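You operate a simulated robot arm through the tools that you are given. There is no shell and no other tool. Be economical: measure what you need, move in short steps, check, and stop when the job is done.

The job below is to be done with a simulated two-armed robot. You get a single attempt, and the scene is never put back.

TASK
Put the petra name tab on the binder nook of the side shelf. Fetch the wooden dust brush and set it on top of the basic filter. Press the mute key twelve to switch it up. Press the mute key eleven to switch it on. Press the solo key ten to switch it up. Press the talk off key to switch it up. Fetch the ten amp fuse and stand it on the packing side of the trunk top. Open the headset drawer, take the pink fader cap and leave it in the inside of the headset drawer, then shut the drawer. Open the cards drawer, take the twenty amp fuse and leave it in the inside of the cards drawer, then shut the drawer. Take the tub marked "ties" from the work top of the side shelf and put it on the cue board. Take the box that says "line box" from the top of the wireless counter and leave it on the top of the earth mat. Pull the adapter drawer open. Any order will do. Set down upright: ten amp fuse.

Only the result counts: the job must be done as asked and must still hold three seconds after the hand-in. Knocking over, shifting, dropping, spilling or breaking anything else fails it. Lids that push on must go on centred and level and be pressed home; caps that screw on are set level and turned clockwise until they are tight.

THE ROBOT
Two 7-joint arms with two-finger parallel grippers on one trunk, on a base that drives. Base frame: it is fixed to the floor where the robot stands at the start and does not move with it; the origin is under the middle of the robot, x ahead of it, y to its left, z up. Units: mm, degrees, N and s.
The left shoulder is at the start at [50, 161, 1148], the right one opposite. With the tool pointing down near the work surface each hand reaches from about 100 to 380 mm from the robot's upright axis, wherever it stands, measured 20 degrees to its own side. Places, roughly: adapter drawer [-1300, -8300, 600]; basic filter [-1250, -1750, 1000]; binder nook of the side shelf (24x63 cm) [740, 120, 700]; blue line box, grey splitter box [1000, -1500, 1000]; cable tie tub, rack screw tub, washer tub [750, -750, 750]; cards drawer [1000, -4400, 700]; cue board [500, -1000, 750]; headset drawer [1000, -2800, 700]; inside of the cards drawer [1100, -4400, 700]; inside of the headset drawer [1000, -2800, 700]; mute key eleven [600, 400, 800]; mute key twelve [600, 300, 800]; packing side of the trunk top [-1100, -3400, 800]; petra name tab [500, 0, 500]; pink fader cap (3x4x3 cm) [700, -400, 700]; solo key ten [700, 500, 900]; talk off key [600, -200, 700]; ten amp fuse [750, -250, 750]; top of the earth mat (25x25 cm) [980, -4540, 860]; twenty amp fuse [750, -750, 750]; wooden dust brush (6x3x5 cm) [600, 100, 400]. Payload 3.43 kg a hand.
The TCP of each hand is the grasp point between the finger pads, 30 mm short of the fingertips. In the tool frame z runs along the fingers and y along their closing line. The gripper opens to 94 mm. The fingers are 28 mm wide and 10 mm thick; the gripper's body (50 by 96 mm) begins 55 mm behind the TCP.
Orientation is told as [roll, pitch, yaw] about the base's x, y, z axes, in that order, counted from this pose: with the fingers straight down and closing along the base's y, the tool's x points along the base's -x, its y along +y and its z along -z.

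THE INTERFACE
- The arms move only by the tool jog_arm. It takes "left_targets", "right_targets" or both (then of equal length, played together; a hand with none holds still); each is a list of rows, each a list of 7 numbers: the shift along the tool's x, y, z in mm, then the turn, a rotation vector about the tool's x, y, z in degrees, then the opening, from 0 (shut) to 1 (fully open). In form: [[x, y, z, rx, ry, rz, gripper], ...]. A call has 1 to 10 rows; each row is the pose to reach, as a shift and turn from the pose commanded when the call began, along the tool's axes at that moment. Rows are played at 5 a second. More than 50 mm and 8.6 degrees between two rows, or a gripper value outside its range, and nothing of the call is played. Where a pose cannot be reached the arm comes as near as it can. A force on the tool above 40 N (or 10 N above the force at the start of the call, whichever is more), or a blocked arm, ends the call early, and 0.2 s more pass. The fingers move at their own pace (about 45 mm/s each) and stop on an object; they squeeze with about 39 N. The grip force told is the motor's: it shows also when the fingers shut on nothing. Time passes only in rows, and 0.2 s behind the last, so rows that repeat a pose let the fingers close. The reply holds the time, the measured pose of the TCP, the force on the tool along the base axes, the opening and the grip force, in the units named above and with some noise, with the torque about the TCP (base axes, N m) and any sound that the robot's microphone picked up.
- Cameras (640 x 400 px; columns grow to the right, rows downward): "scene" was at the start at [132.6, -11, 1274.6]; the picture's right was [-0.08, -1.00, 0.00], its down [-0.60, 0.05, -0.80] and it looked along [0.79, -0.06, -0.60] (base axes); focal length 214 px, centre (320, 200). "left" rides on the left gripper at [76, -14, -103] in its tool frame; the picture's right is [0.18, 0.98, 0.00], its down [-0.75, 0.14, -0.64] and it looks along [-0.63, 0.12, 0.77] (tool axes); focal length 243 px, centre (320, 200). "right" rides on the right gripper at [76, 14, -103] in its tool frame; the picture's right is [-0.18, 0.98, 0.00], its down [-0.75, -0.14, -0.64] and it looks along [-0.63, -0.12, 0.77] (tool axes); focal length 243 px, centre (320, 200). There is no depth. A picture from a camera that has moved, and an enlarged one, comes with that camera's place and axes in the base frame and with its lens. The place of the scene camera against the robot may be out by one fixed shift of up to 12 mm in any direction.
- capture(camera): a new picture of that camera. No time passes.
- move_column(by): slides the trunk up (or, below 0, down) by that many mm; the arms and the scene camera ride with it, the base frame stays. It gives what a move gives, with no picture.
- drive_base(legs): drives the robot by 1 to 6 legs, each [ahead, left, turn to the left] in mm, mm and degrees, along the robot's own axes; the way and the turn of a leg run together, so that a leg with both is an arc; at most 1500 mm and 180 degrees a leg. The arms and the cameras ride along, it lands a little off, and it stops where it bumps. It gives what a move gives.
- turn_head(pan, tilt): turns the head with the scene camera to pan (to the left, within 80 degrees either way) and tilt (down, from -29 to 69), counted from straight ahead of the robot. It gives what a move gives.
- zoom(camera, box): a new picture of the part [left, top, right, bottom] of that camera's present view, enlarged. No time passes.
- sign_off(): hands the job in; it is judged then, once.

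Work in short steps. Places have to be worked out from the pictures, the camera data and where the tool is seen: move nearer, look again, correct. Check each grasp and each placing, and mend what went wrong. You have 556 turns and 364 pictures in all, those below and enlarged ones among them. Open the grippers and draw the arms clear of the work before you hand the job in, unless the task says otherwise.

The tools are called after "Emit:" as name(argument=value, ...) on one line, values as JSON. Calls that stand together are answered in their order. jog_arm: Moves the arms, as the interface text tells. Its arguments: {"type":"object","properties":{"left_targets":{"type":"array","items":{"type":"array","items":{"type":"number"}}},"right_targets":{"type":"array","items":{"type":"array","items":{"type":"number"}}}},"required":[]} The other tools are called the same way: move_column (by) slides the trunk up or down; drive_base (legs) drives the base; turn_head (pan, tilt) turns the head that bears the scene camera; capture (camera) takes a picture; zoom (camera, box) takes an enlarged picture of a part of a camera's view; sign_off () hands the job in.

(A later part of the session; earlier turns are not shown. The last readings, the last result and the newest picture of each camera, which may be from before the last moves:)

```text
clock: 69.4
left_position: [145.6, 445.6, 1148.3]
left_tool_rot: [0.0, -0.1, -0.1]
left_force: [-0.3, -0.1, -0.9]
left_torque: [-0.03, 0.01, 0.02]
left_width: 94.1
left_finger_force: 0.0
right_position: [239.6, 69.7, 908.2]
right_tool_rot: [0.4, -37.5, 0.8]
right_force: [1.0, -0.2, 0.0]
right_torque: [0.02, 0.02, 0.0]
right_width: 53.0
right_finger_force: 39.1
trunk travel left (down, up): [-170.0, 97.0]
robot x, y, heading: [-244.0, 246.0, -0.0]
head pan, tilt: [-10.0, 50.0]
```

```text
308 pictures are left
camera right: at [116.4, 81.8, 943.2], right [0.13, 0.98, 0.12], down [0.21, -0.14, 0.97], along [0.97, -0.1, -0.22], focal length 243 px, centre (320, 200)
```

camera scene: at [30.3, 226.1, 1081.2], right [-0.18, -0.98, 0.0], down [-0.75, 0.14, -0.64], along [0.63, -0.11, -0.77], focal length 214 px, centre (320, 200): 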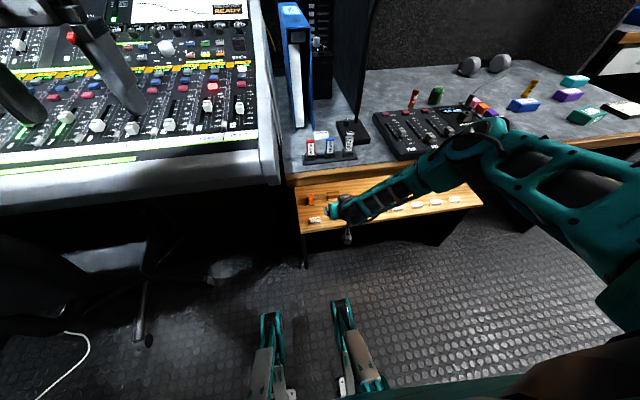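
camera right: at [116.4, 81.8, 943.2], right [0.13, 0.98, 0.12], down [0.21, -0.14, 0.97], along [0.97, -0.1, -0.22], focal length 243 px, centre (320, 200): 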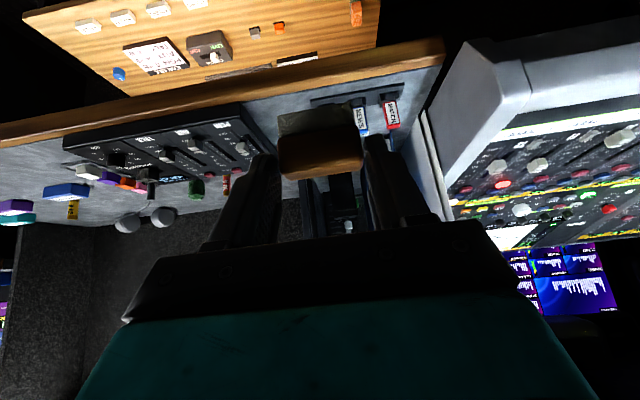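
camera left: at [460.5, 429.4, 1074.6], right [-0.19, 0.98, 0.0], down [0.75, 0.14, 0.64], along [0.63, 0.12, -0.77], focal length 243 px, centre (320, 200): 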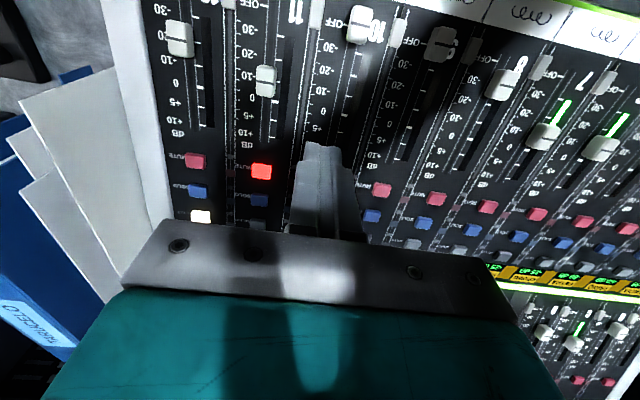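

Brush held well. I drive right and forward to bring the left arm in line with the ten amp fuse at ≈ (736, −240).

Emit:
drive_base(legs=[[0, -640, 0], [220, 0, 0]])

Emit:
turn_head(pan=0, tilt=40)

Emit:
capture(camera="scene")

Emit:
capture(camera="left")

```text
clock: 74.2
left_position: [362.9, -191.6, 1147.3]
left_tool_rot: [0.0, -0.1, 0.1]
left_force: [-0.7, -0.5, -0.2]
left_torque: [-0.01, 0.01, -0.01]
left_width: 94.0
left_finger_force: 0.1
right_position: [458.5, -566.5, 906.6]
right_tool_rot: [0.6, -37.5, 0.8]
right_force: [-0.3, 0.3, -1.3]
right_torque: [0.0, 0.05, -0.03]
right_width: 53.0
right_finger_force: 38.7
trunk travel left (down, up): [-170.0, 97.0]
robot x, y, heading: [-28.9, -393.4, -0.1]
head pan, tilt: [-10.0, 50.0]
```

```text
clock: 75.0
left_position: [362.8, -189.5, 1147.8]
left_tool_rot: [0.1, -0.1, 0.0]
left_force: [-0.8, 0.3, 0.1]
left_torque: [-0.01, -0.01, -0.02]
left_width: 93.9
left_finger_force: 0.1
right_position: [457.6, -566.1, 908.4]
right_tool_rot: [0.5, -37.5, 0.9]
right_force: [0.4, 0.4, -0.9]
right_torque: [-0.01, 0.04, 0.0]
right_width: 53.0
right_finger_force: 38.8
trunk travel left (down, up): [-170.0, 97.0]
robot x, y, heading: [-23.1, -395.0, 0.0]
head pan, tilt: [0.0, 40.0]
```

```text
307 pictures are left
camera scene: at [105.7, -397.1, 1265.3], right [0.0, -1.0, 0.0], down [-0.64, 0.0, -0.77], along [0.77, 0.0, -0.64], focal length 214 px, centre (320, 200)
```

scene: 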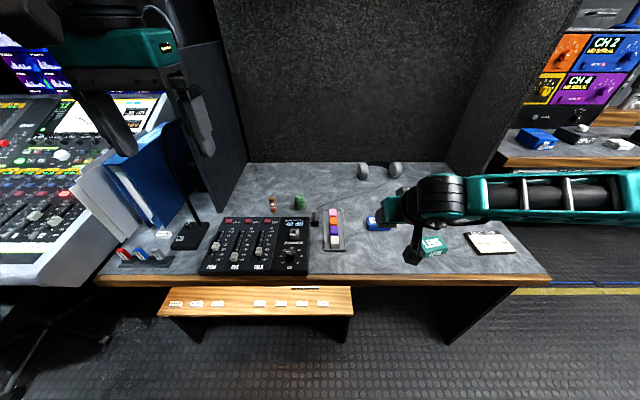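

```text
306 pictures are left
camera left: at [285.5, -204.6, 1248.9], right [-0.18, 0.98, 0.0], down [0.75, 0.14, 0.64], along [0.63, 0.12, -0.77], focal length 243 px, centre (320, 200)
```

left: 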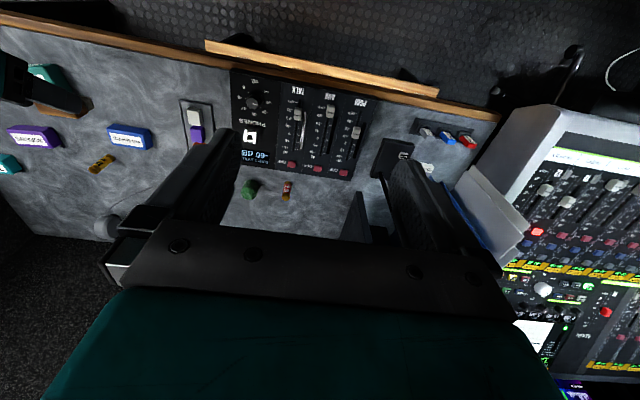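

The fuse is about (705–725, −217). The lamp head hangs near (560, −97, 1095), so I strafe 50 mm right for clearance, then bring the left hand down pitched 40°.

Emit:
drive_base(legs=[[0, -50, 0]])

Emit:
jog_arm(left_targets=[[-20, 3, 36, 0, -5, 0, 0.7], [-40, 6, 72, 0, -10, 0, 0.7], [-60, 9, 108, 0, -15, 0, 0.7], [-85, 12, 144, 0, -20, 0, 0.7], [-110, 15, 180, 0, -25, 0, 0.7], [-135, 18, 216, 0, -30, 0, 0.7], [-160, 21, 252, 0, -35, 0, 0.7], [-180, 23, 280, 0, -40, 0, 0.7]])

Emit:
capture(camera="left")

Emit:
capture(camera="scene")

```text
clock: 75.9
left_position: [362.8, -239.9, 1147.1]
left_tool_rot: [0.1, -0.1, 0.0]
left_force: [0.3, 0.0, -1.0]
left_torque: [0.0, 0.0, -0.01]
left_width: 94.2
left_finger_force: 0.2
right_position: [457.6, -618.2, 907.7]
right_tool_rot: [0.4, -37.5, 0.9]
right_force: [0.3, 0.6, 0.0]
right_torque: [0.0, 0.0, 0.03]
right_width: 52.9
right_finger_force: 38.4
trunk travel left (down, up): [-170.0, 97.0]
robot x, y, heading: [-24.1, -443.5, -0.1]
head pan, tilt: [0.0, 40.0]
```

```text
clock: 77.7
left_position: [543.2, -221.4, 864.8]
left_tool_rot: [0.0, -40.1, -0.2]
left_force: [0.0, 0.0, 0.7]
left_torque: [0.02, 0.02, 0.0]
left_width: 65.9
left_finger_force: 0.1
right_position: [458.0, -616.8, 907.2]
right_tool_rot: [0.6, -37.5, 0.8]
right_force: [0.4, 0.2, -1.0]
right_torque: [-0.03, 0.02, 0.01]
right_width: 53.0
right_finger_force: 38.9
trunk travel left (down, up): [-170.0, 97.0]
robot x, y, heading: [-24.8, -440.0, -0.1]
head pan, tilt: [0.0, 40.0]
```

```text
305 pictures are left
camera left: at [418.1, -234.0, 893.4], right [-0.14, 0.98, -0.12], down [0.16, 0.14, 0.98], along [0.98, 0.12, -0.18], focal length 243 px, centre (320, 200)
```

left: 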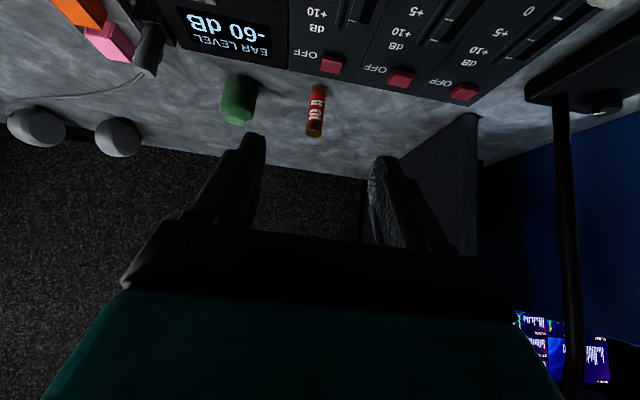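

```text
304 pictures are left
camera scene: at [105.7, -446.9, 1265.3], right [0.0, -1.0, 0.0], down [-0.64, 0.0, -0.77], along [0.77, 0.0, -0.64], focal length 214 px, centre (320, 200)
```

scene: 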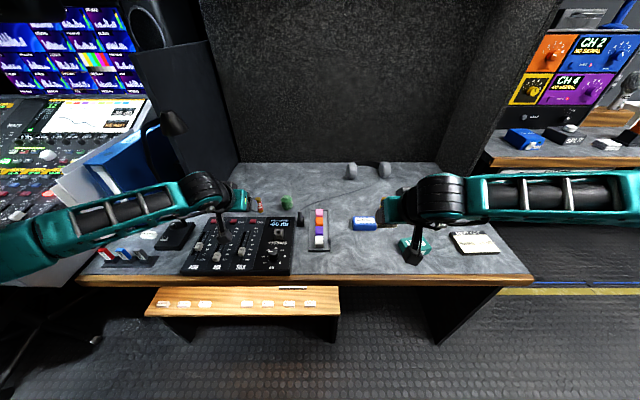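

The fuse reads "10A", stands at ≈ (692, −217), about 60 mm tall. I approach along the finger direction, stopping 40 mm short.

Emit:
jog_arm(left_targets=[[-11, 1, 37, 0, 0, 0, 0.7], [-23, 3, 74, 0, 0, 0, 0.7], [-34, 4, 110, 0, 0, 0, 0.7], [-34, 4, 150, 0, 0, 0, 0.7]])

Emit:
capture(camera="left")

```text
clock: 78.7
left_position: [668.5, -214.3, 776.3]
left_tool_rot: [0.1, -40.1, -0.3]
left_force: [-0.1, 0.4, -0.2]
left_torque: [-0.01, 0.01, 0.02]
left_width: 66.0
left_finger_force: 0.1
right_position: [458.4, -616.6, 907.2]
right_tool_rot: [0.5, -37.5, 0.8]
right_force: [0.5, -0.5, -1.9]
right_torque: [0.04, 0.02, 0.02]
right_width: 53.1
right_finger_force: 39.0
trunk travel left (down, up): [-170.0, 97.0]
robot x, y, heading: [-23.4, -441.3, -0.3]
head pan, tilt: [0.0, 40.0]
```

```text
303 pictures are left
camera left: at [542.3, -228.9, 804.4], right [-0.14, 0.98, -0.12], down [0.16, 0.14, 0.98], along [0.98, 0.12, -0.18], focal length 243 px, centre (320, 200)
```

left: 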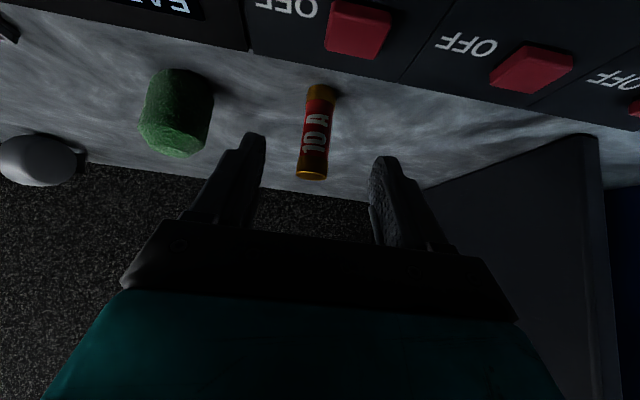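

Fuse refined to (694, −218.5), top at 761. I go to the grasp and close.

Emit:
jog_arm(left_targets=[[2, -4, 20, 0, 0, 0, 0.7], [4, -4, 41, 0, 0, 0, 0.7], [4, -4, 41, 0, 0, 0, 0.3], [4, -4, 41, 0, 0, 0, 0.05], [4, -4, 41, 0, 0, 0, 0.05]])

Emit:
capture(camera="left")

```text
clock: 79.9
left_position: [689.6, -217.4, 742.6]
left_tool_rot: [0.0, -40.2, 0.0]
left_force: [-0.2, -0.2, 0.0]
left_torque: [-0.01, -0.01, 0.03]
left_width: 23.9
left_finger_force: 25.2
right_position: [457.7, -617.1, 907.6]
right_tool_rot: [0.6, -37.5, 0.9]
right_force: [-0.7, 0.0, 0.1]
right_torque: [-0.01, 0.0, 0.03]
right_width: 52.6
right_finger_force: 38.8
trunk travel left (down, up): [-170.0, 97.0]
robot x, y, heading: [-26.1, -437.5, -0.2]
head pan, tilt: [0.0, 40.0]
```

```text
302 pictures are left
camera left: at [564.4, -231.6, 771.0], right [-0.14, 0.98, -0.12], down [0.16, 0.14, 0.98], along [0.98, 0.12, -0.18], focal length 243 px, centre (320, 200)
```

left: 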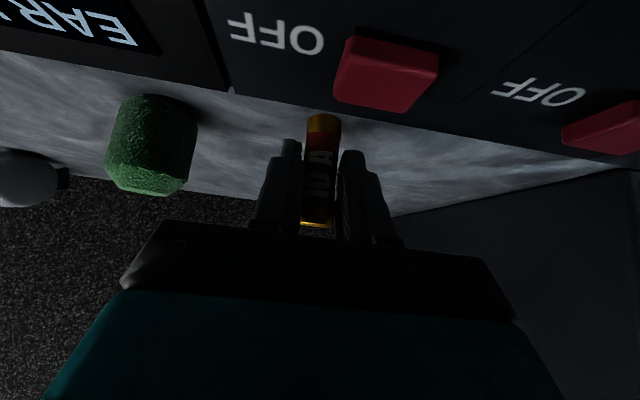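

Fingers are around the fuse. I let the grip settle, then lift straight up and look.

Emit:
jog_arm(left_targets=[[0, 0, 0, 0, 0, 0, 0.05], [-13, 0, -15, 0, 0, 0, 0.05], [-32, 0, -38, 0, 0, 0, 0.05], [-58, 0, -69, 0, 0, 0, 0.05]])

Emit:
capture(camera="left")

```text
clock: 80.9
left_position: [689.0, -217.8, 832.7]
left_tool_rot: [0.1, -40.1, -0.1]
left_force: [0.7, 0.4, -0.8]
left_torque: [0.01, 0.01, 0.0]
left_width: 23.9
left_finger_force: 39.0
right_position: [457.4, -616.8, 908.5]
right_tool_rot: [0.5, -37.6, 0.8]
right_force: [0.3, -1.0, -1.0]
right_torque: [0.01, 0.01, 0.02]
right_width: 52.5
right_finger_force: 39.0
trunk travel left (down, up): [-170.0, 97.0]
robot x, y, heading: [-22.3, -444.7, -0.1]
head pan, tilt: [0.0, 40.0]
```

```text
301 pictures are left
camera left: at [563.4, -231.7, 860.9], right [-0.14, 0.98, -0.12], down [0.16, 0.14, 0.98], along [0.98, 0.12, -0.18], focal length 243 px, centre (320, 200)
```

left: 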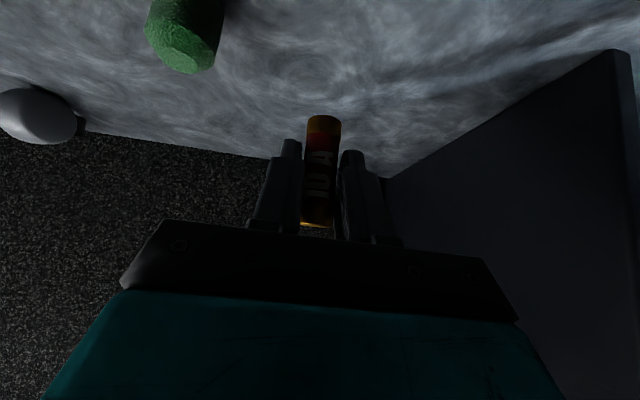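

Fuse held. I draw the left hand back in, then back off and turn to face down the aisle (−y) to survey it.

Emit:
jog_arm(left_targets=[[20, 0, -35, 0, 0, 0, 0.05], [42, 0, -70, 0, 0, 0, 0.05], [64, 0, -105, 0, 0, 0, 0.05], [86, 0, -138, 0, 0, 0, 0.05], [108, 0, -170, 0, 0, 0, 0.05], [131, 0, -200, 0, 0, 0, 0.05]])

Emit:
drive_base(legs=[[-250, 0, 0], [0, 0, -90]])

Emit:
turn_head(pan=0, tilt=25)

Emit:
capture(camera="scene")

```text
clock: 82.3
left_position: [459.3, -217.5, 900.6]
left_tool_rot: [-0.1, -40.1, -0.1]
left_force: [0.3, -0.1, 0.9]
left_torque: [0.01, 0.01, 0.01]
left_width: 23.8
left_finger_force: 39.4
right_position: [457.5, -616.0, 909.2]
right_tool_rot: [0.5, -37.7, 0.8]
right_force: [0.7, -0.3, -1.0]
right_torque: [0.0, 0.06, 0.01]
right_width: 52.6
right_finger_force: 39.2
trunk travel left (down, up): [-170.0, 97.0]
robot x, y, heading: [-26.3, -443.0, -0.3]
head pan, tilt: [0.0, 40.0]
```

```text
clock: 87.9
left_position: [-30.8, -918.4, 899.6]
left_tool_rot: [0.0, -40.2, -87.9]
left_force: [-0.1, -0.3, -0.4]
left_torque: [0.03, 0.03, 0.02]
left_width: 23.8
left_finger_force: 38.9
right_position: [-428.8, -931.8, 907.7]
right_tool_rot: [0.5, -37.5, -87.0]
right_force: [-0.2, -0.9, -0.2]
right_torque: [0.05, 0.0, 0.01]
right_width: 52.7
right_finger_force: 38.9
trunk travel left (down, up): [-170.0, 97.0]
robot x, y, heading: [-276.5, -445.1, -87.7]
head pan, tilt: [0.0, 40.0]
```

```text
clock: 88.6
left_position: [-31.5, -919.1, 899.6]
left_tool_rot: [0.0, -40.1, -87.8]
left_force: [0.3, 0.4, -0.4]
left_torque: [0.02, 0.03, 0.02]
left_width: 23.7
left_finger_force: 39.4
right_position: [-428.1, -932.0, 908.2]
right_tool_rot: [0.5, -37.5, -87.0]
right_force: [-0.1, -1.0, -0.3]
right_torque: [0.02, 0.02, 0.05]
right_width: 52.8
right_finger_force: 38.9
trunk travel left (down, up): [-170.0, 97.0]
robot x, y, heading: [-272.6, -441.2, -88.0]
head pan, tilt: [0.0, 25.0]
```

```text
300 pictures are left
camera scene: at [-262.6, -579.0, 1288.6], right [-1.0, -0.04, 0.0], down [-0.02, 0.42, -0.91], along [0.03, -0.91, -0.42], focal length 214 px, centre (320, 200)
```

scene: 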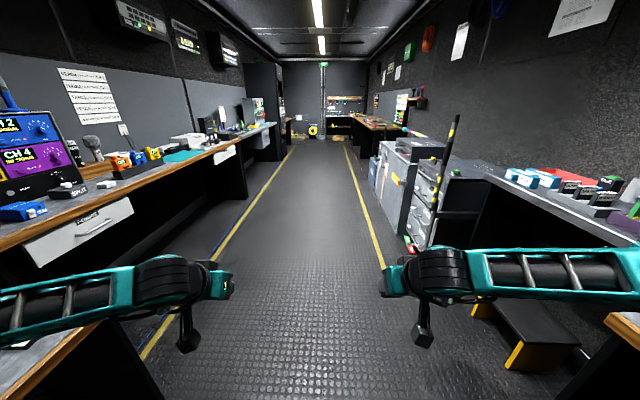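

The aisle is clear between the yellow lines (x from −750 to 750). I drive down to y ≈ −1925 and turn to face the −x side where the filter is.

Emit:
drive_base(legs=[[1480, 0, 0], [0, 0, -92]])

Emit:
turn_head(pan=0, tilt=30)

Emit:
capture(camera="scene")

```text
clock: 99.7
left_position: [-700.4, -2141.7, 900.5]
left_tool_rot: [0.1, -40.2, -178.3]
left_force: [0.5, 0.3, 0.7]
left_torque: [-0.01, 0.01, -0.01]
left_width: 23.0
left_finger_force: 39.1
right_position: [-709.5, -1743.8, 908.3]
right_tool_rot: [0.4, -37.5, -177.4]
right_force: [-0.2, -0.1, -1.1]
right_torque: [0.01, -0.01, -0.01]
right_width: 52.7
right_finger_force: 39.3
trunk travel left (down, up): [-170.0, 97.0]
robot x, y, heading: [-218.8, -1905.3, -178.6]
head pan, tilt: [0.0, 25.0]
```

```text
clock: 100.4
left_position: [-699.5, -2142.7, 900.1]
left_tool_rot: [0.1, -40.0, -178.3]
left_force: [0.1, -0.5, 0.6]
left_torque: [0.01, -0.03, -0.01]
left_width: 22.1
left_finger_force: 38.7
right_position: [-710.3, -1744.0, 907.1]
right_tool_rot: [0.5, -37.4, -177.4]
right_force: [0.1, -0.5, 0.4]
right_torque: [0.02, -0.01, 0.01]
right_width: 53.0
right_finger_force: 39.0
trunk travel left (down, up): [-170.0, 97.0]
robot x, y, heading: [-219.3, -1900.0, -178.6]
head pan, tilt: [0.0, 30.0]
```

```text
299 pictures are left
camera scene: at [-346.1, -1911.8, 1280.7], right [-0.03, 1.0, 0.0], down [0.5, 0.01, -0.87], along [-0.87, -0.02, -0.5], focal length 214 px, centre (320, 200)
```

scene: 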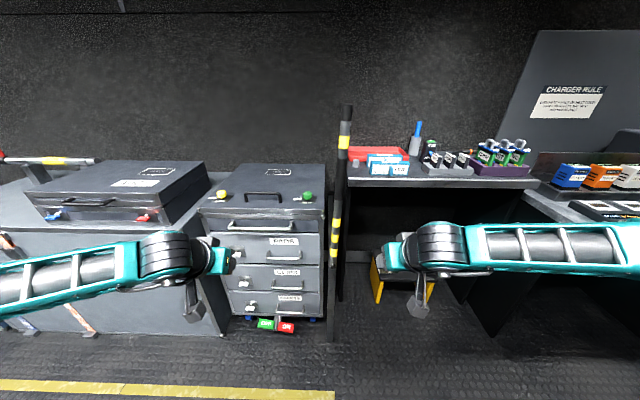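

The left grip width drifted from 23.9 to 22.1 mm; I check whether the fuse is slipping.

Emit:
capture(camera="left")

Emit:
zoom(camera="scene", box=[330, 80, 640, 270])

```text
298 pictures are left
camera left: at [-577.3, -2124.9, 928.4], right [0.17, -0.98, -0.12], down [-0.16, -0.15, 0.98], along [-0.97, -0.15, -0.18], focal length 243 px, centre (320, 200)
```

left: 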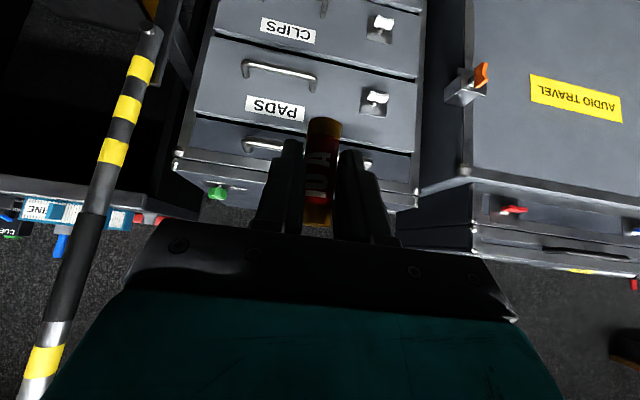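

```text
2.06 times, centred on (485, 175) of scene
camera zoom: at [-346.1, -1911.8, 1280.7], right [-0.03, 1.0, 0.0], down [0.5, 0.01, -0.87], along [-0.87, -0.02, -0.5], focal length 443 px, centre (-21, 252)
```

zoom: 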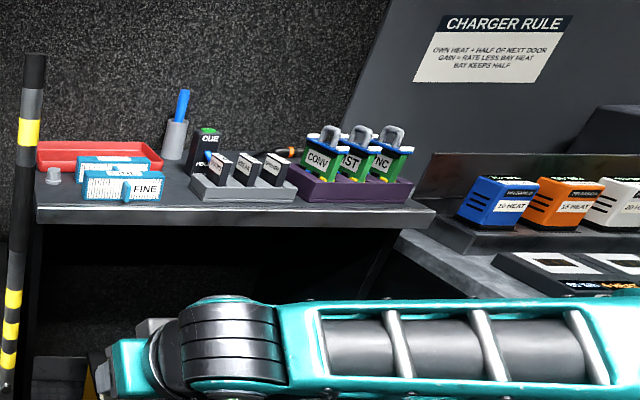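

The fuse looks steady. A striped pole stands at ≈ (−1024, −1853), and filters lie beyond it on the counter. I enlarge them.

Emit:
zoom(camera="scene", box=[335, 135, 435, 195])

Emit:
capture(camera="right")

```text
6.40 times, centred on (385, 165) of scene
camera zoom: at [-346.1, -1911.8, 1280.7], right [-0.03, 1.0, 0.0], down [0.5, 0.01, -0.87], along [-0.87, -0.02, -0.5], focal length 1373 px, centre (-96, 424)
```

zoom: 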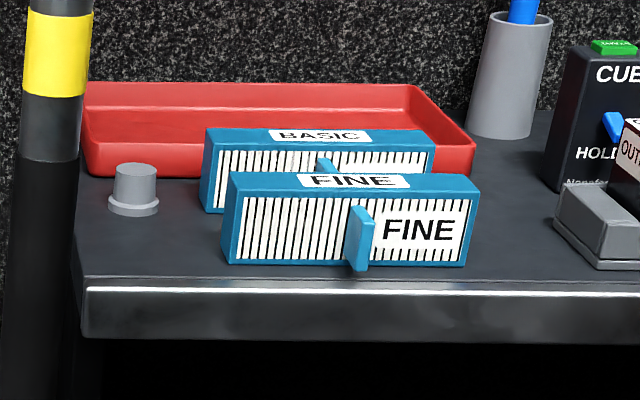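

```text
295 pictures are left
camera right: at [-587.3, -1751.7, 942.5], right [-0.1, -0.99, 0.12], down [-0.21, 0.14, 0.97], along [-0.97, 0.07, -0.22], focal length 243 px, centre (320, 200)
```

right: 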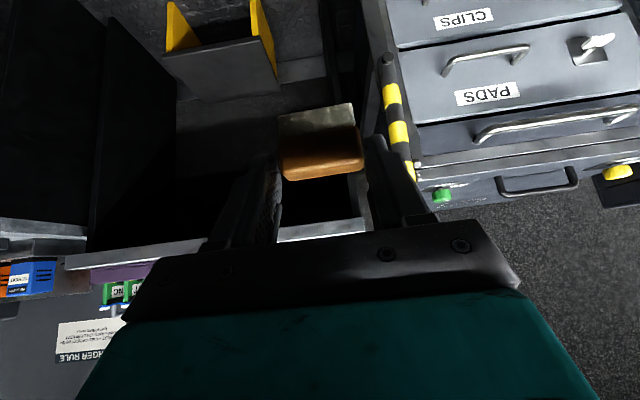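

BASIC stands behind FINE, both upright boxes. I raise the column and both hands, then move closer.

Emit:
move_column(by=97)

Emit:
jog_arm(right_targets=[[-24, 0, -32, 0, 0, 0, 0.3], [-48, 0, -64, 0, 0, 0, 0.3], [-73, 0, -95, 0, 0, 0, 0.3]], left_targets=[[-13, 0, -15, 0, 0, 0, 0.05], [-26, 0, -31, 0, 0, 0, 0.05], [-39, 0, -46, 0, 0, 0, 0.05]])

Emit:
drive_base(legs=[[200, 0, -1.4]])

Emit:
capture(camera="right")

Emit:
capture(camera="scene")

```text
clock: 101.7
left_position: [-700.1, -2142.0, 996.7]
left_tool_rot: [0.0, -40.1, -178.3]
left_force: [-1.5, -0.3, -1.0]
left_torque: [0.04, -0.02, -0.01]
left_width: 19.2
left_finger_force: 37.0
right_position: [-709.7, -1744.5, 1003.2]
right_tool_rot: [0.6, -37.4, -177.4]
right_force: [-0.2, 1.0, -0.7]
right_torque: [0.01, -0.05, -0.01]
right_width: 52.6
right_finger_force: 38.5
trunk travel left (down, up): [-267.0, 0.0]
robot x, y, heading: [-221.5, -1901.6, -178.5]
head pan, tilt: [0.0, 30.0]
```

```text
clock: 102.5
left_position: [-700.6, -2143.5, 1057.7]
left_tool_rot: [0.2, -39.9, -178.3]
left_force: [0.2, 0.3, -0.8]
left_torque: [0.04, 0.01, 0.0]
left_width: 19.5
left_finger_force: 38.7
right_position: [-708.7, -1744.9, 1124.0]
right_tool_rot: [0.4, -37.5, -177.3]
right_force: [-0.5, 0.1, -0.9]
right_torque: [-0.01, -0.03, 0.03]
right_width: 52.6
right_finger_force: 39.1
trunk travel left (down, up): [-267.0, 0.0]
robot x, y, heading: [-222.2, -1902.5, -178.4]
head pan, tilt: [0.0, 30.0]
```

```text
clock: 104.1
left_position: [-907.0, -2133.5, 1055.2]
left_tool_rot: [0.0, -40.0, -179.7]
left_force: [0.0, 0.4, -0.7]
left_torque: [0.01, 0.0, -0.02]
left_width: 19.1
left_finger_force: 38.9
right_position: [-905.1, -1733.8, 1123.9]
right_tool_rot: [0.6, -37.5, -178.9]
right_force: [-0.6, 0.6, 0.4]
right_torque: [0.01, -0.04, 0.03]
right_width: 52.8
right_finger_force: 39.1
trunk travel left (down, up): [-267.0, 0.0]
robot x, y, heading: [-422.1, -1904.7, -179.8]
head pan, tilt: [0.0, 30.0]
```

```text
294 pictures are left
camera right: at [-783.2, -1744.6, 1157.9], right [-0.12, -0.99, 0.12], down [-0.21, 0.14, 0.97], along [-0.97, 0.09, -0.23], focal length 243 px, centre (320, 200)
```

right: 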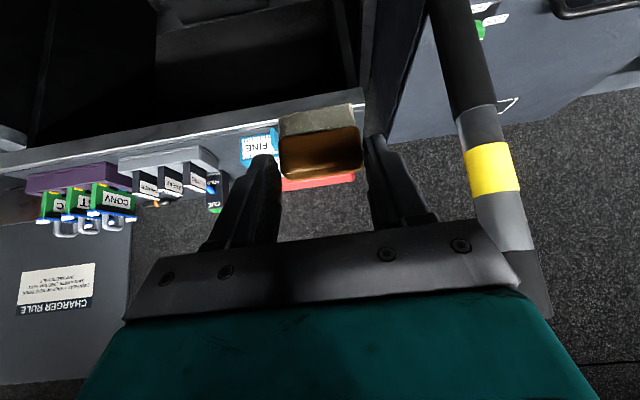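

```text
293 pictures are left
camera scene: at [-547.1, -1911.5, 1377.2], right [0.0, 1.0, 0.0], down [0.5, 0.0, -0.87], along [-0.87, 0.0, -0.5], focal length 214 px, centre (320, 200)
```

scene: 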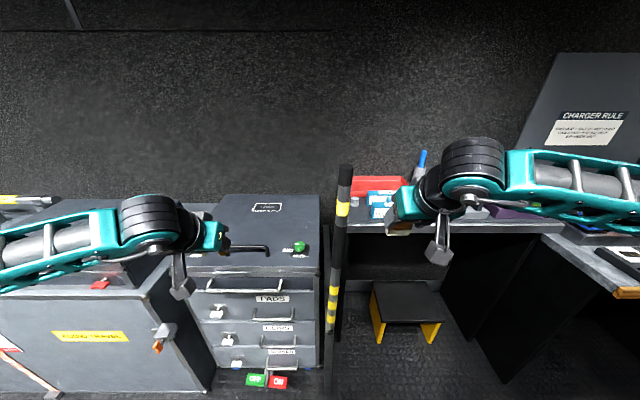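

The fuse grip has shrunk to 19 mm; I look at it again, enlarged.

Emit:
zoom(camera="left", box=[240, 90, 420, 250])

```text
2.50 times, centred on (330, 170) of left
camera zoom: at [-783.7, -2118.7, 1084.9], right [0.14, -0.98, -0.12], down [-0.16, -0.14, 0.98], along [-0.98, -0.12, -0.18], focal length 606 px, centre (295, 275)
```

zoom: 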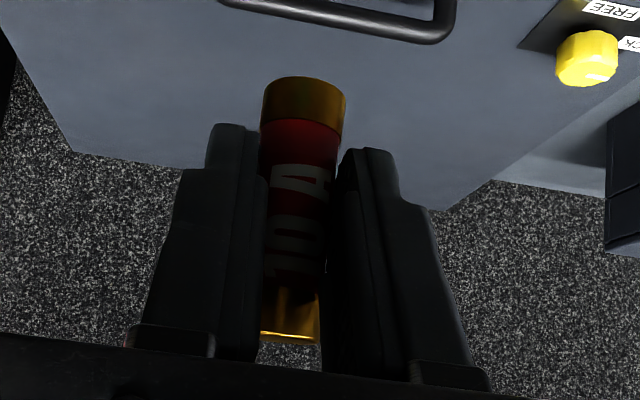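

The fuse has settled at 19 mm and still stands straight in the fingers. FINE triangulates near (−1070, −1655, 1000), so I shift 75 mm to the robot's right and 60 forward and look.

Emit:
drive_base(legs=[[60, -75, 0]])

Emit:
capture(camera="right")

Emit:
zoom(camera="scene", box=[320, 140, 440, 240])

```text
clock: 105.2
left_position: [-966.0, -2056.9, 1058.0]
left_tool_rot: [0.1, -39.9, -179.9]
left_force: [0.7, 0.0, -0.1]
left_torque: [-0.02, -0.05, -0.01]
left_width: 19.5
left_finger_force: 39.0
right_position: [-965.8, -1657.9, 1123.0]
right_tool_rot: [0.6, -37.4, -178.8]
right_force: [-0.6, 0.5, -0.1]
right_torque: [-0.01, -0.02, 0.0]
right_width: 52.8
right_finger_force: 38.7
trunk travel left (down, up): [-267.0, 0.0]
robot x, y, heading: [-477.4, -1831.9, -179.7]
head pan, tilt: [0.0, 30.0]
```

```text
291 pictures are left
camera right: at [-842.5, -1667.8, 1157.9], right [-0.12, -0.99, 0.12], down [-0.21, 0.14, 0.97], along [-0.97, 0.09, -0.22], focal length 243 px, centre (320, 200)
```

right: 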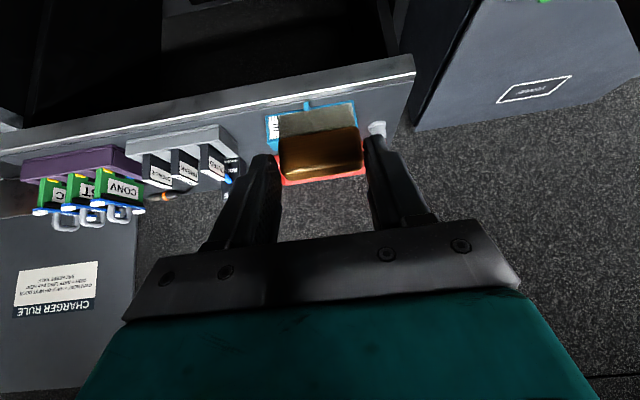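

```text
4.00 times, centred on (380, 190) of scene
camera zoom: at [-606.5, -1834.7, 1377.3], right [0.0, 1.0, 0.0], down [0.5, 0.0, -0.87], along [-0.87, 0.0, -0.5], focal length 858 px, centre (80, 240)
```

zoom: 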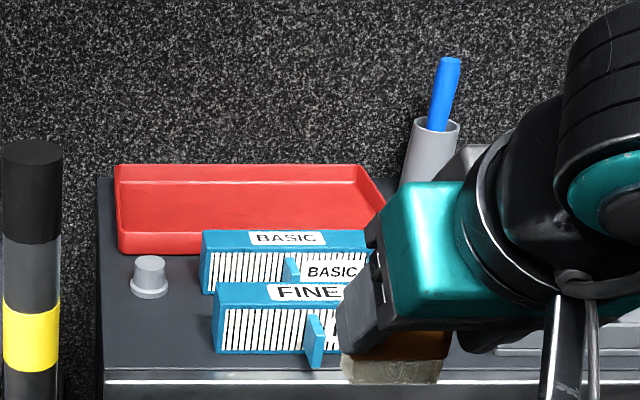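

Using two scene views: BASIC top ≈ (−1332, −1633, 960), FINE at x ≈ −1240, counter edge x ≈ −1200, and the pole at ≈ (−1008, −1855) stands nearly in front of me. I look down to see my base footprint.

Emit:
turn_head(pan=0, tilt=69)

Emit:
capture(camera="scene")

```text
clock: 106.3
left_position: [-966.6, -2056.6, 1057.3]
left_tool_rot: [0.1, -40.0, -179.7]
left_force: [-0.2, 0.0, 0.1]
left_torque: [0.03, -0.02, 0.0]
left_width: 19.3
left_finger_force: 38.6
right_position: [-964.0, -1658.0, 1123.3]
right_tool_rot: [0.5, -37.5, -178.9]
right_force: [-0.5, -0.2, -0.4]
right_torque: [0.01, -0.01, 0.0]
right_width: 52.6
right_finger_force: 39.2
trunk travel left (down, up): [-267.0, 0.0]
robot x, y, heading: [-482.5, -1831.5, -179.9]
head pan, tilt: [0.0, 68.8]
```

```text
289 pictures are left
camera scene: at [-571.3, -1835.4, 1325.9], right [0.0, 1.0, 0.0], down [0.93, 0.0, -0.36], along [-0.36, 0.0, -0.93], focal length 214 px, centre (320, 200)
```

scene: 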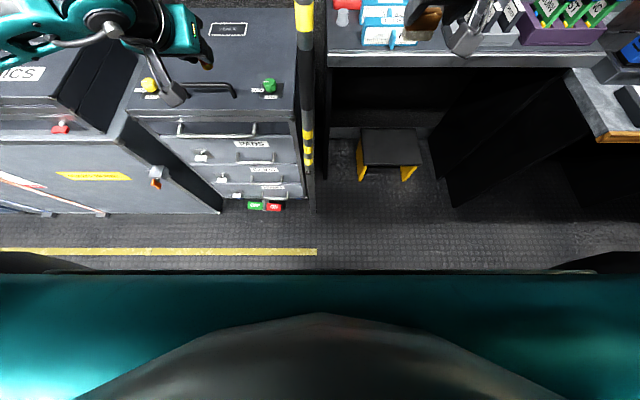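

Nothing of the base sticks out beyond ~165 mm ahead, so I can drive forward 235 mm and stay well short of the pole; the brush stays above the filters.

Emit:
drive_base(legs=[[235, -25, 0]])

Emit:
turn_head(pan=-15, tilt=40)

Emit:
capture(camera="scene")

Emit:
capture(camera="right")

```text
clock: 108.0
left_position: [-1152.3, -2031.8, 1056.1]
left_tool_rot: [0.0, -40.1, 180.0]
left_force: [0.0, 0.0, 0.3]
left_torque: [-0.01, -0.02, 0.0]
left_width: 19.7
left_finger_force: 38.3
right_position: [-1150.0, -1633.0, 1123.2]
right_tool_rot: [0.4, -37.5, -179.0]
right_force: [1.3, 0.4, -0.2]
right_torque: [0.0, -0.03, -0.03]
right_width: 52.5
right_finger_force: 39.4
trunk travel left (down, up): [-267.0, 0.0]
robot x, y, heading: [-667.5, -1810.1, 179.9]
head pan, tilt: [0.0, 68.8]
stopped in leg 1: the robot was blocked; the commanded pose is now the measured one
```

```text
clock: 108.9
left_position: [-1153.6, -2031.4, 1055.9]
left_tool_rot: [0.1, -39.8, -180.0]
left_force: [-0.1, -0.5, -1.1]
left_torque: [-0.01, -0.01, 0.01]
left_width: 19.5
left_finger_force: 38.9
right_position: [-1152.4, -1631.9, 1121.7]
right_tool_rot: [0.4, -37.5, -179.0]
right_force: [0.2, 0.0, -1.0]
right_torque: [-0.01, -0.01, 0.01]
right_width: 52.6
right_finger_force: 39.1
trunk travel left (down, up): [-267.0, 0.0]
robot x, y, heading: [-667.7, -1805.3, 180.0]
head pan, tilt: [-15.0, 40.0]
```

```text
288 pictures are left
camera scene: at [-785.2, -1789.1, 1361.9], right [0.26, 0.97, 0.0], down [0.62, -0.17, -0.77], along [-0.74, 0.2, -0.64], focal length 214 px, centre (320, 200)
```

scene: 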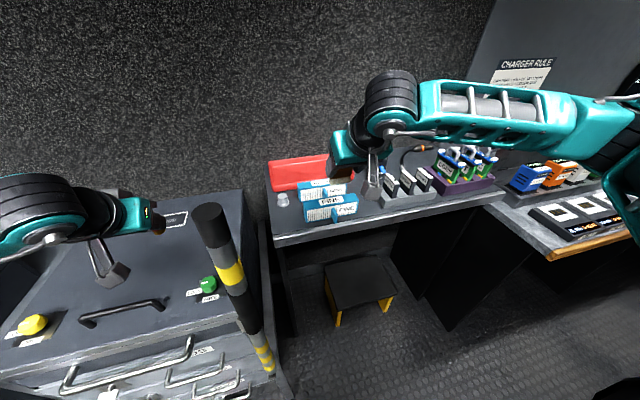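

```text
287 pictures are left
camera right: at [-1029.5, -1643.5, 1157.4], right [-0.13, -0.99, 0.12], down [-0.21, 0.14, 0.97], along [-0.97, 0.1, -0.23], focal length 243 px, centre (320, 200)
```

right: 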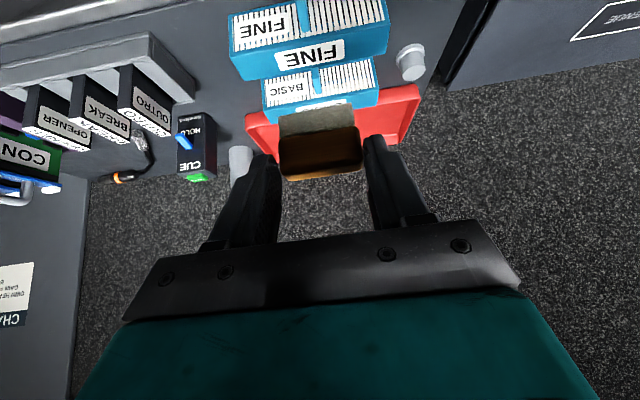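

The robot was blocked at x ≈ −667. I must check whether I touched the pole or cabinet; I look down.

Emit:
turn_head(pan=0, tilt=69)

Emit:
capture(camera="scene")

```text
clock: 109.8
left_position: [-1154.7, -2032.8, 1055.6]
left_tool_rot: [0.2, -39.9, 179.9]
left_force: [0.0, 0.3, -0.2]
left_torque: [0.01, -0.02, 0.0]
left_width: 19.5
left_finger_force: 38.7
right_position: [-1153.3, -1632.2, 1122.5]
right_tool_rot: [0.5, -37.4, -179.0]
right_force: [-0.1, -0.3, 0.0]
right_torque: [-0.02, -0.02, -0.04]
right_width: 52.9
right_finger_force: 38.7
trunk travel left (down, up): [-267.0, 0.0]
robot x, y, heading: [-666.0, -1804.5, 180.1]
head pan, tilt: [0.0, 68.8]
```

```text
286 pictures are left
camera scene: at [-758.9, -1811.0, 1325.9], right [0.0, 1.0, 0.0], down [0.93, 0.0, -0.36], along [-0.36, 0.0, -0.93], focal length 214 px, centre (320, 200)
```

scene: 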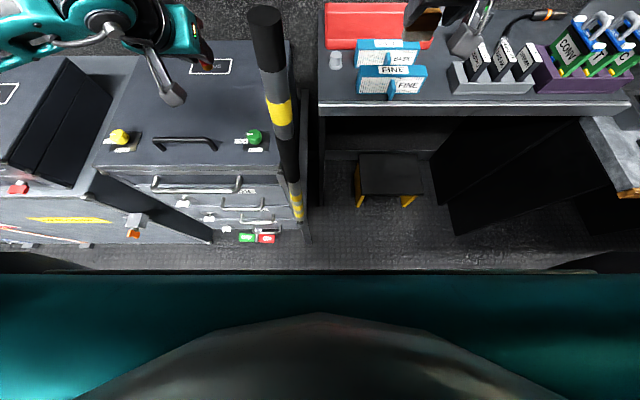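

Emit:
zoom(camera="scene", box=[200, 150, 400, 275])

```text
3.20 times, centred on (300, 212) of scene
camera zoom: at [-758.9, -1811.0, 1325.9], right [0.0, 1.0, 0.0], down [0.93, 0.0, -0.36], along [-0.36, 0.0, -0.93], focal length 686 px, centre (384, 160)
```

zoom: 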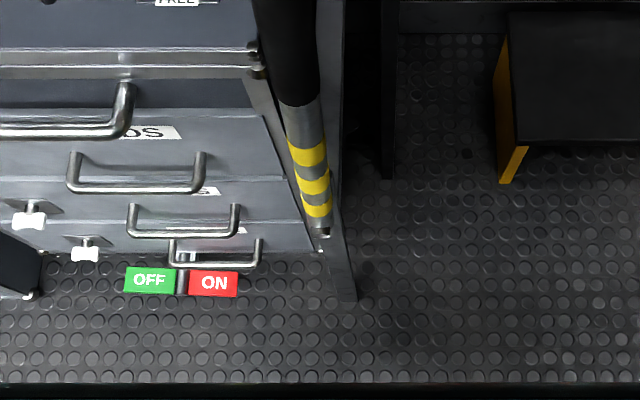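

The pole is a fixed fitting on a partition and is unmoved. The arm can reach the rest: I extend the brush forward 150 mm and down 50 mm, still ~50 mm above BASIC.

Emit:
jog_arm(right_targets=[[-22, 0, 33, 0, -0.5, 0, 0.3], [-44, 0, 66, 0, -1, 0, 0.3], [-66, 0, 99, 0, -1.5, 0, 0.3], [-88, 0, 131, 0, -2, 0, 0.3]])

Emit:
turn_head(pan=-20, tilt=35)

Emit:
zoom(camera="scene", box=[240, 130, 400, 250])

Emit:
capture(camera="right")

```text
clock: 110.8
left_position: [-1155.5, -2031.9, 1054.9]
left_tool_rot: [0.1, -39.9, -180.0]
left_force: [-0.1, -0.1, -0.1]
left_torque: [0.01, -0.03, 0.02]
left_width: 19.4
left_finger_force: 39.4
right_position: [-1302.6, -1635.9, 1067.6]
right_tool_rot: [0.4, -39.4, -179.1]
right_force: [-1.2, -0.9, -1.4]
right_torque: [0.01, 0.0, 0.02]
right_width: 52.9
right_finger_force: 39.2
trunk travel left (down, up): [-267.0, 0.0]
robot x, y, heading: [-669.6, -1808.1, 179.6]
head pan, tilt: [0.0, 68.8]
```

```text
clock: 111.8
left_position: [-1154.5, -2031.0, 1056.2]
left_tool_rot: [0.1, -39.7, 179.9]
left_force: [0.1, -0.7, -1.5]
left_torque: [-0.02, 0.02, 0.01]
left_width: 19.5
left_finger_force: 38.7
right_position: [-1301.2, -1635.4, 1069.0]
right_tool_rot: [0.3, -39.4, -179.1]
right_force: [-0.3, -0.2, 0.0]
right_torque: [0.03, -0.03, -0.01]
right_width: 52.9
right_finger_force: 38.8
trunk travel left (down, up): [-267.0, 0.0]
robot x, y, heading: [-668.7, -1807.6, 180.1]
head pan, tilt: [-20.0, 35.0]
```

```text
3.33 times, centred on (320, 190) of scene
camera zoom: at [-785.7, -1781.0, 1369.5], right [0.34, 0.94, 0.0], down [0.54, -0.2, -0.82], along [-0.77, 0.28, -0.57], focal length 715 px, centre (320, 233)
```

zoom: 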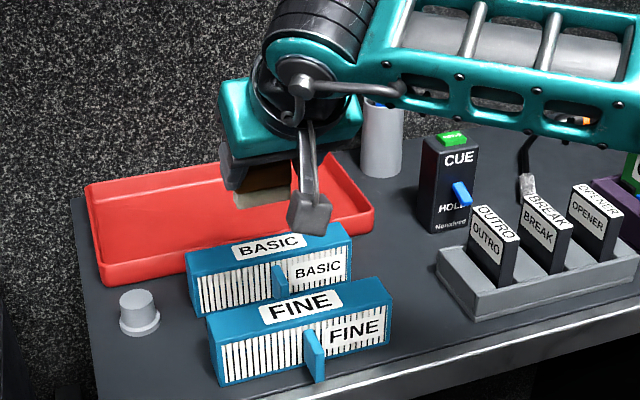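

```text
283 pictures are left
camera right: at [-1177.4, -1647.0, 1100.6], right [-0.12, -0.98, 0.12], down [-0.18, 0.14, 0.97], along [-0.98, 0.1, -0.19], focal length 243 px, centre (320, 200)
```

right: 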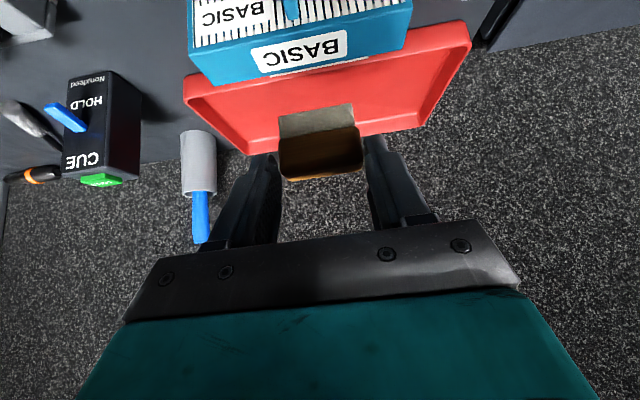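

Both cameras agree: BASIC top centre ≈ (−1326, −1632, 963); the brush centre is ≈ 9 mm too far. I come back 9 mm and lower to ~12 mm above it, then check.

Emit:
jog_arm(right_targets=[[15, -2, 11, 0, 0, 0, 0.3], [30, -4, 22, 0, 0, 0, 0.3]])

Emit:
zoom(camera="scene", box=[270, 150, 370, 220])

Emit:
zoom(camera="right", box=[180, 20, 460, 200])

```text
clock: 112.4
left_position: [-1154.2, -2032.1, 1056.5]
left_tool_rot: [0.1, -39.9, 180.0]
left_force: [0.8, 0.3, 0.0]
left_torque: [0.03, -0.02, 0.0]
left_width: 19.4
left_finger_force: 38.8
right_position: [-1293.1, -1631.1, 1035.7]
right_tool_rot: [0.4, -39.4, -179.0]
right_force: [0.0, -0.3, -0.4]
right_torque: [-0.02, -0.01, -0.01]
right_width: 52.6
right_finger_force: 38.8
trunk travel left (down, up): [-267.0, 0.0]
robot x, y, heading: [-669.4, -1803.8, 179.8]
head pan, tilt: [-20.0, 35.0]
```

```text
5.71 times, centred on (320, 185) of scene
camera zoom: at [-785.7, -1780.8, 1369.6], right [0.34, 0.94, 0.0], down [0.54, -0.2, -0.82], along [-0.77, 0.28, -0.57], focal length 1226 px, centre (320, 286)
```

zoom: 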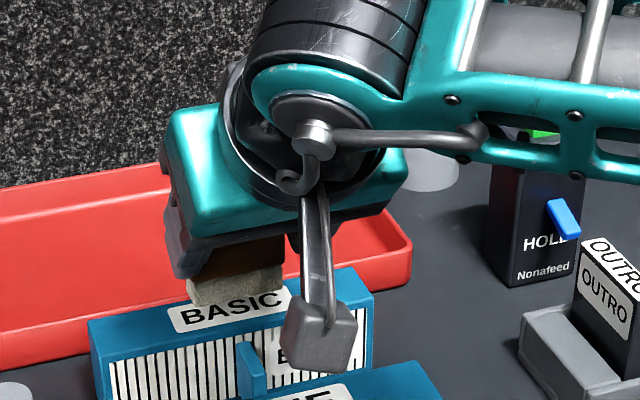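

```text
2.22 times, centred on (320, 110) of right
camera zoom: at [-1168.3, -1642.9, 1066.1], right [-0.12, -0.98, 0.12], down [-0.18, 0.14, 0.97], along [-0.98, 0.1, -0.19], focal length 539 px, centre (320, 400)
```

zoom: 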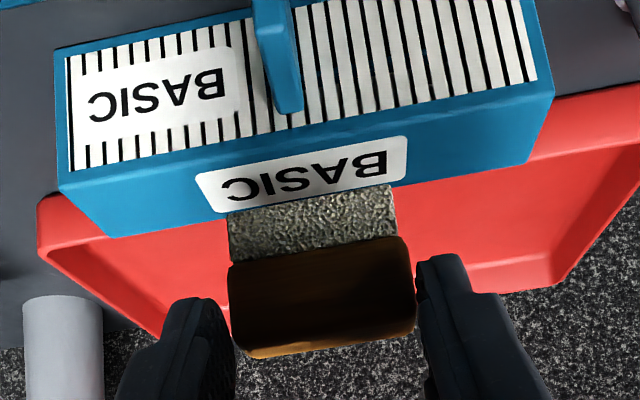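

Brush spans about x −1312…−1342, filter top −1307…−1339. I come back 4 mm and lower until light contact.

Emit:
jog_arm(right_targets=[[7, 0, 3, 0, 0, 0, 0.3], [11.3, 0, 7.5, 0, 0, 0, 0.3], [12.6, 0, 9, 0, 0, 0, 0.3], [13.9, 0, 10.6, 0, 0, 0, 0.3]])

Emit:
zoom(camera="right", box=[180, 20, 460, 200])

```text
clock: 113.4
left_position: [-1154.9, -2030.5, 1056.9]
left_tool_rot: [0.1, -39.9, 180.0]
left_force: [-0.3, -0.4, 0.0]
left_torque: [-0.01, 0.01, 0.02]
left_width: 19.4
left_finger_force: 39.1
right_position: [-1288.9, -1632.6, 1018.1]
right_tool_rot: [0.5, -39.4, -179.0]
right_force: [-1.0, -0.2, -1.0]
right_torque: [0.01, 0.0, -0.03]
right_width: 52.4
right_finger_force: 38.5
trunk travel left (down, up): [-267.0, 0.0]
robot x, y, heading: [-667.1, -1804.2, 180.1]
head pan, tilt: [-20.0, 35.0]
```

```text
2.22 times, centred on (320, 110) of right
camera zoom: at [-1164.6, -1643.0, 1048.9], right [-0.12, -0.98, 0.12], down [-0.18, 0.14, 0.97], along [-0.98, 0.1, -0.19], focal length 539 px, centre (320, 400)
```

zoom: 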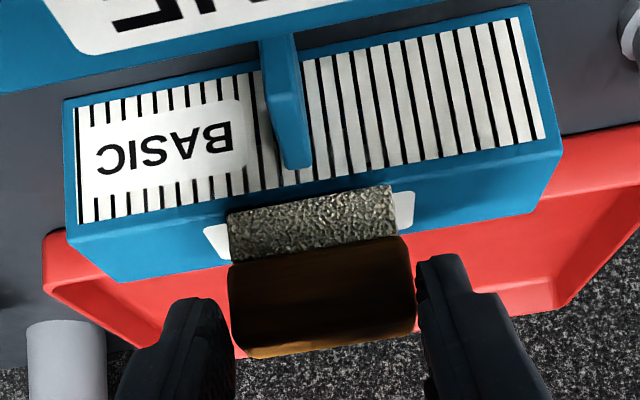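

Brush front edge now sits just behind the filter's front edge. I lower further in 2 mm steps to contact.

Emit:
jog_arm(right_targets=[[1.3, 0, 1.5, 0, 0, 0, 0.3], [2.5, 0, 3.1, 0, 0, 0, 0.3], [3.8, 0, 4.6, 0, 0, 0, 0.3], [5, 0, 6.2, 0, 0, 0, 0.3]])

Emit:
zoom(camera="right", box=[180, 20, 460, 200])

```text
clock: 114.4
left_position: [-1152.9, -2032.3, 1056.5]
left_tool_rot: [0.1, -39.9, -180.0]
left_force: [-0.1, 0.4, -0.9]
left_torque: [-0.01, -0.02, -0.01]
left_width: 19.5
left_finger_force: 38.9
right_position: [-1288.8, -1632.8, 1012.9]
right_tool_rot: [0.4, -39.6, -179.2]
right_force: [1.5, 0.3, 9.4]
right_torque: [0.22, 0.21, -0.1]
right_width: 52.8
right_finger_force: 39.1
trunk travel left (down, up): [-267.0, 0.0]
robot x, y, heading: [-668.8, -1804.4, 179.7]
head pan, tilt: [-20.0, 35.0]
```

```text
2.22 times, centred on (320, 110) of right
camera zoom: at [-1164.1, -1642.7, 1043.4], right [-0.12, -0.98, 0.12], down [-0.17, 0.14, 0.97], along [-0.98, 0.1, -0.19], focal length 539 px, centre (320, 400)
```

zoom: 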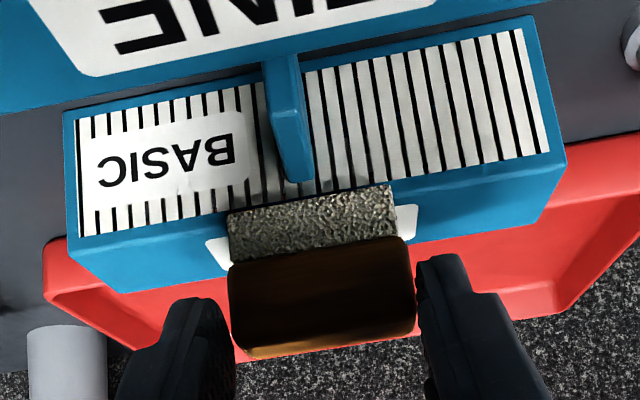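

Contact with 9 N; the brush's base coincides with the filter's top. I release, then back away upward along the fingers.

Emit:
jog_arm(right_targets=[[0, 0, 0, 0, 0, 0, 0.62], [0, 0, 0, 0, 0, 0, 0.72], [0, 0, 0, 0, 0, 0, 0.72], [0, 0, -25, 0, 0, 0, 0.72], [0, 0, -60, 0, 0, 0, 0.72]])

Emit:
capture(camera="right")

Emit:
zoom(camera="scene", box=[250, 140, 390, 240])

```text
clock: 115.6
left_position: [-1153.4, -2031.7, 1055.5]
left_tool_rot: [0.1, -39.9, 180.0]
left_force: [1.3, 0.4, 0.2]
left_torque: [-0.01, 0.0, 0.03]
left_width: 19.5
left_finger_force: 39.1
right_position: [-1250.5, -1631.8, 1056.3]
right_tool_rot: [0.3, -39.4, -179.0]
right_force: [0.0, -0.7, -0.7]
right_torque: [0.0, -0.02, -0.01]
right_width: 67.5
right_finger_force: 0.0
trunk travel left (down, up): [-267.0, 0.0]
robot x, y, heading: [-667.9, -1807.2, 179.8]
head pan, tilt: [-20.0, 35.0]
```

```text
278 pictures are left
camera right: at [-1126.1, -1642.8, 1088.1], right [-0.12, -0.99, 0.12], down [-0.18, 0.14, 0.97], along [-0.98, 0.1, -0.19], focal length 243 px, centre (320, 200)
```

right: 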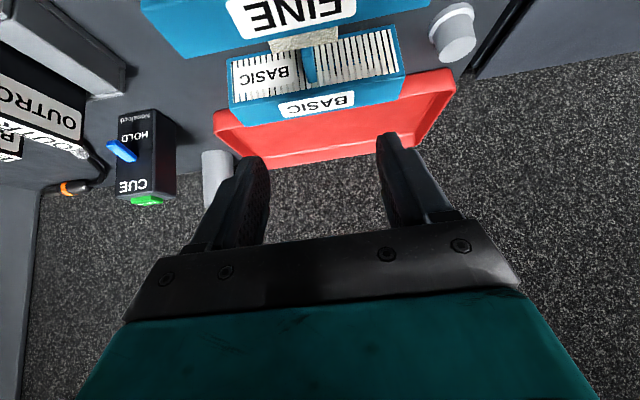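

```text
4.00 times, centred on (320, 190) of scene
camera zoom: at [-785.2, -1781.0, 1369.6], right [0.34, 0.94, 0.0], down [0.54, -0.2, -0.82], along [-0.77, 0.28, -0.57], focal length 858 px, centre (320, 240)
```

zoom: 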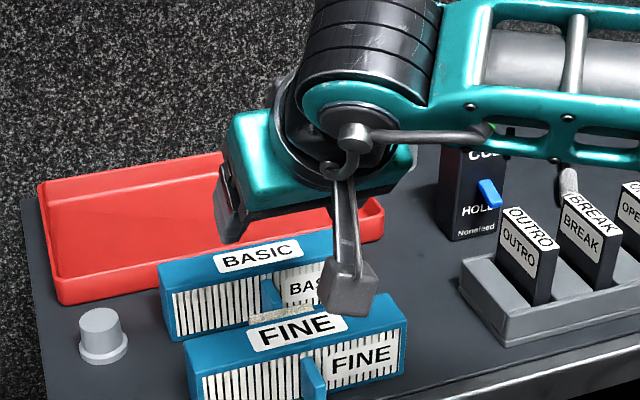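

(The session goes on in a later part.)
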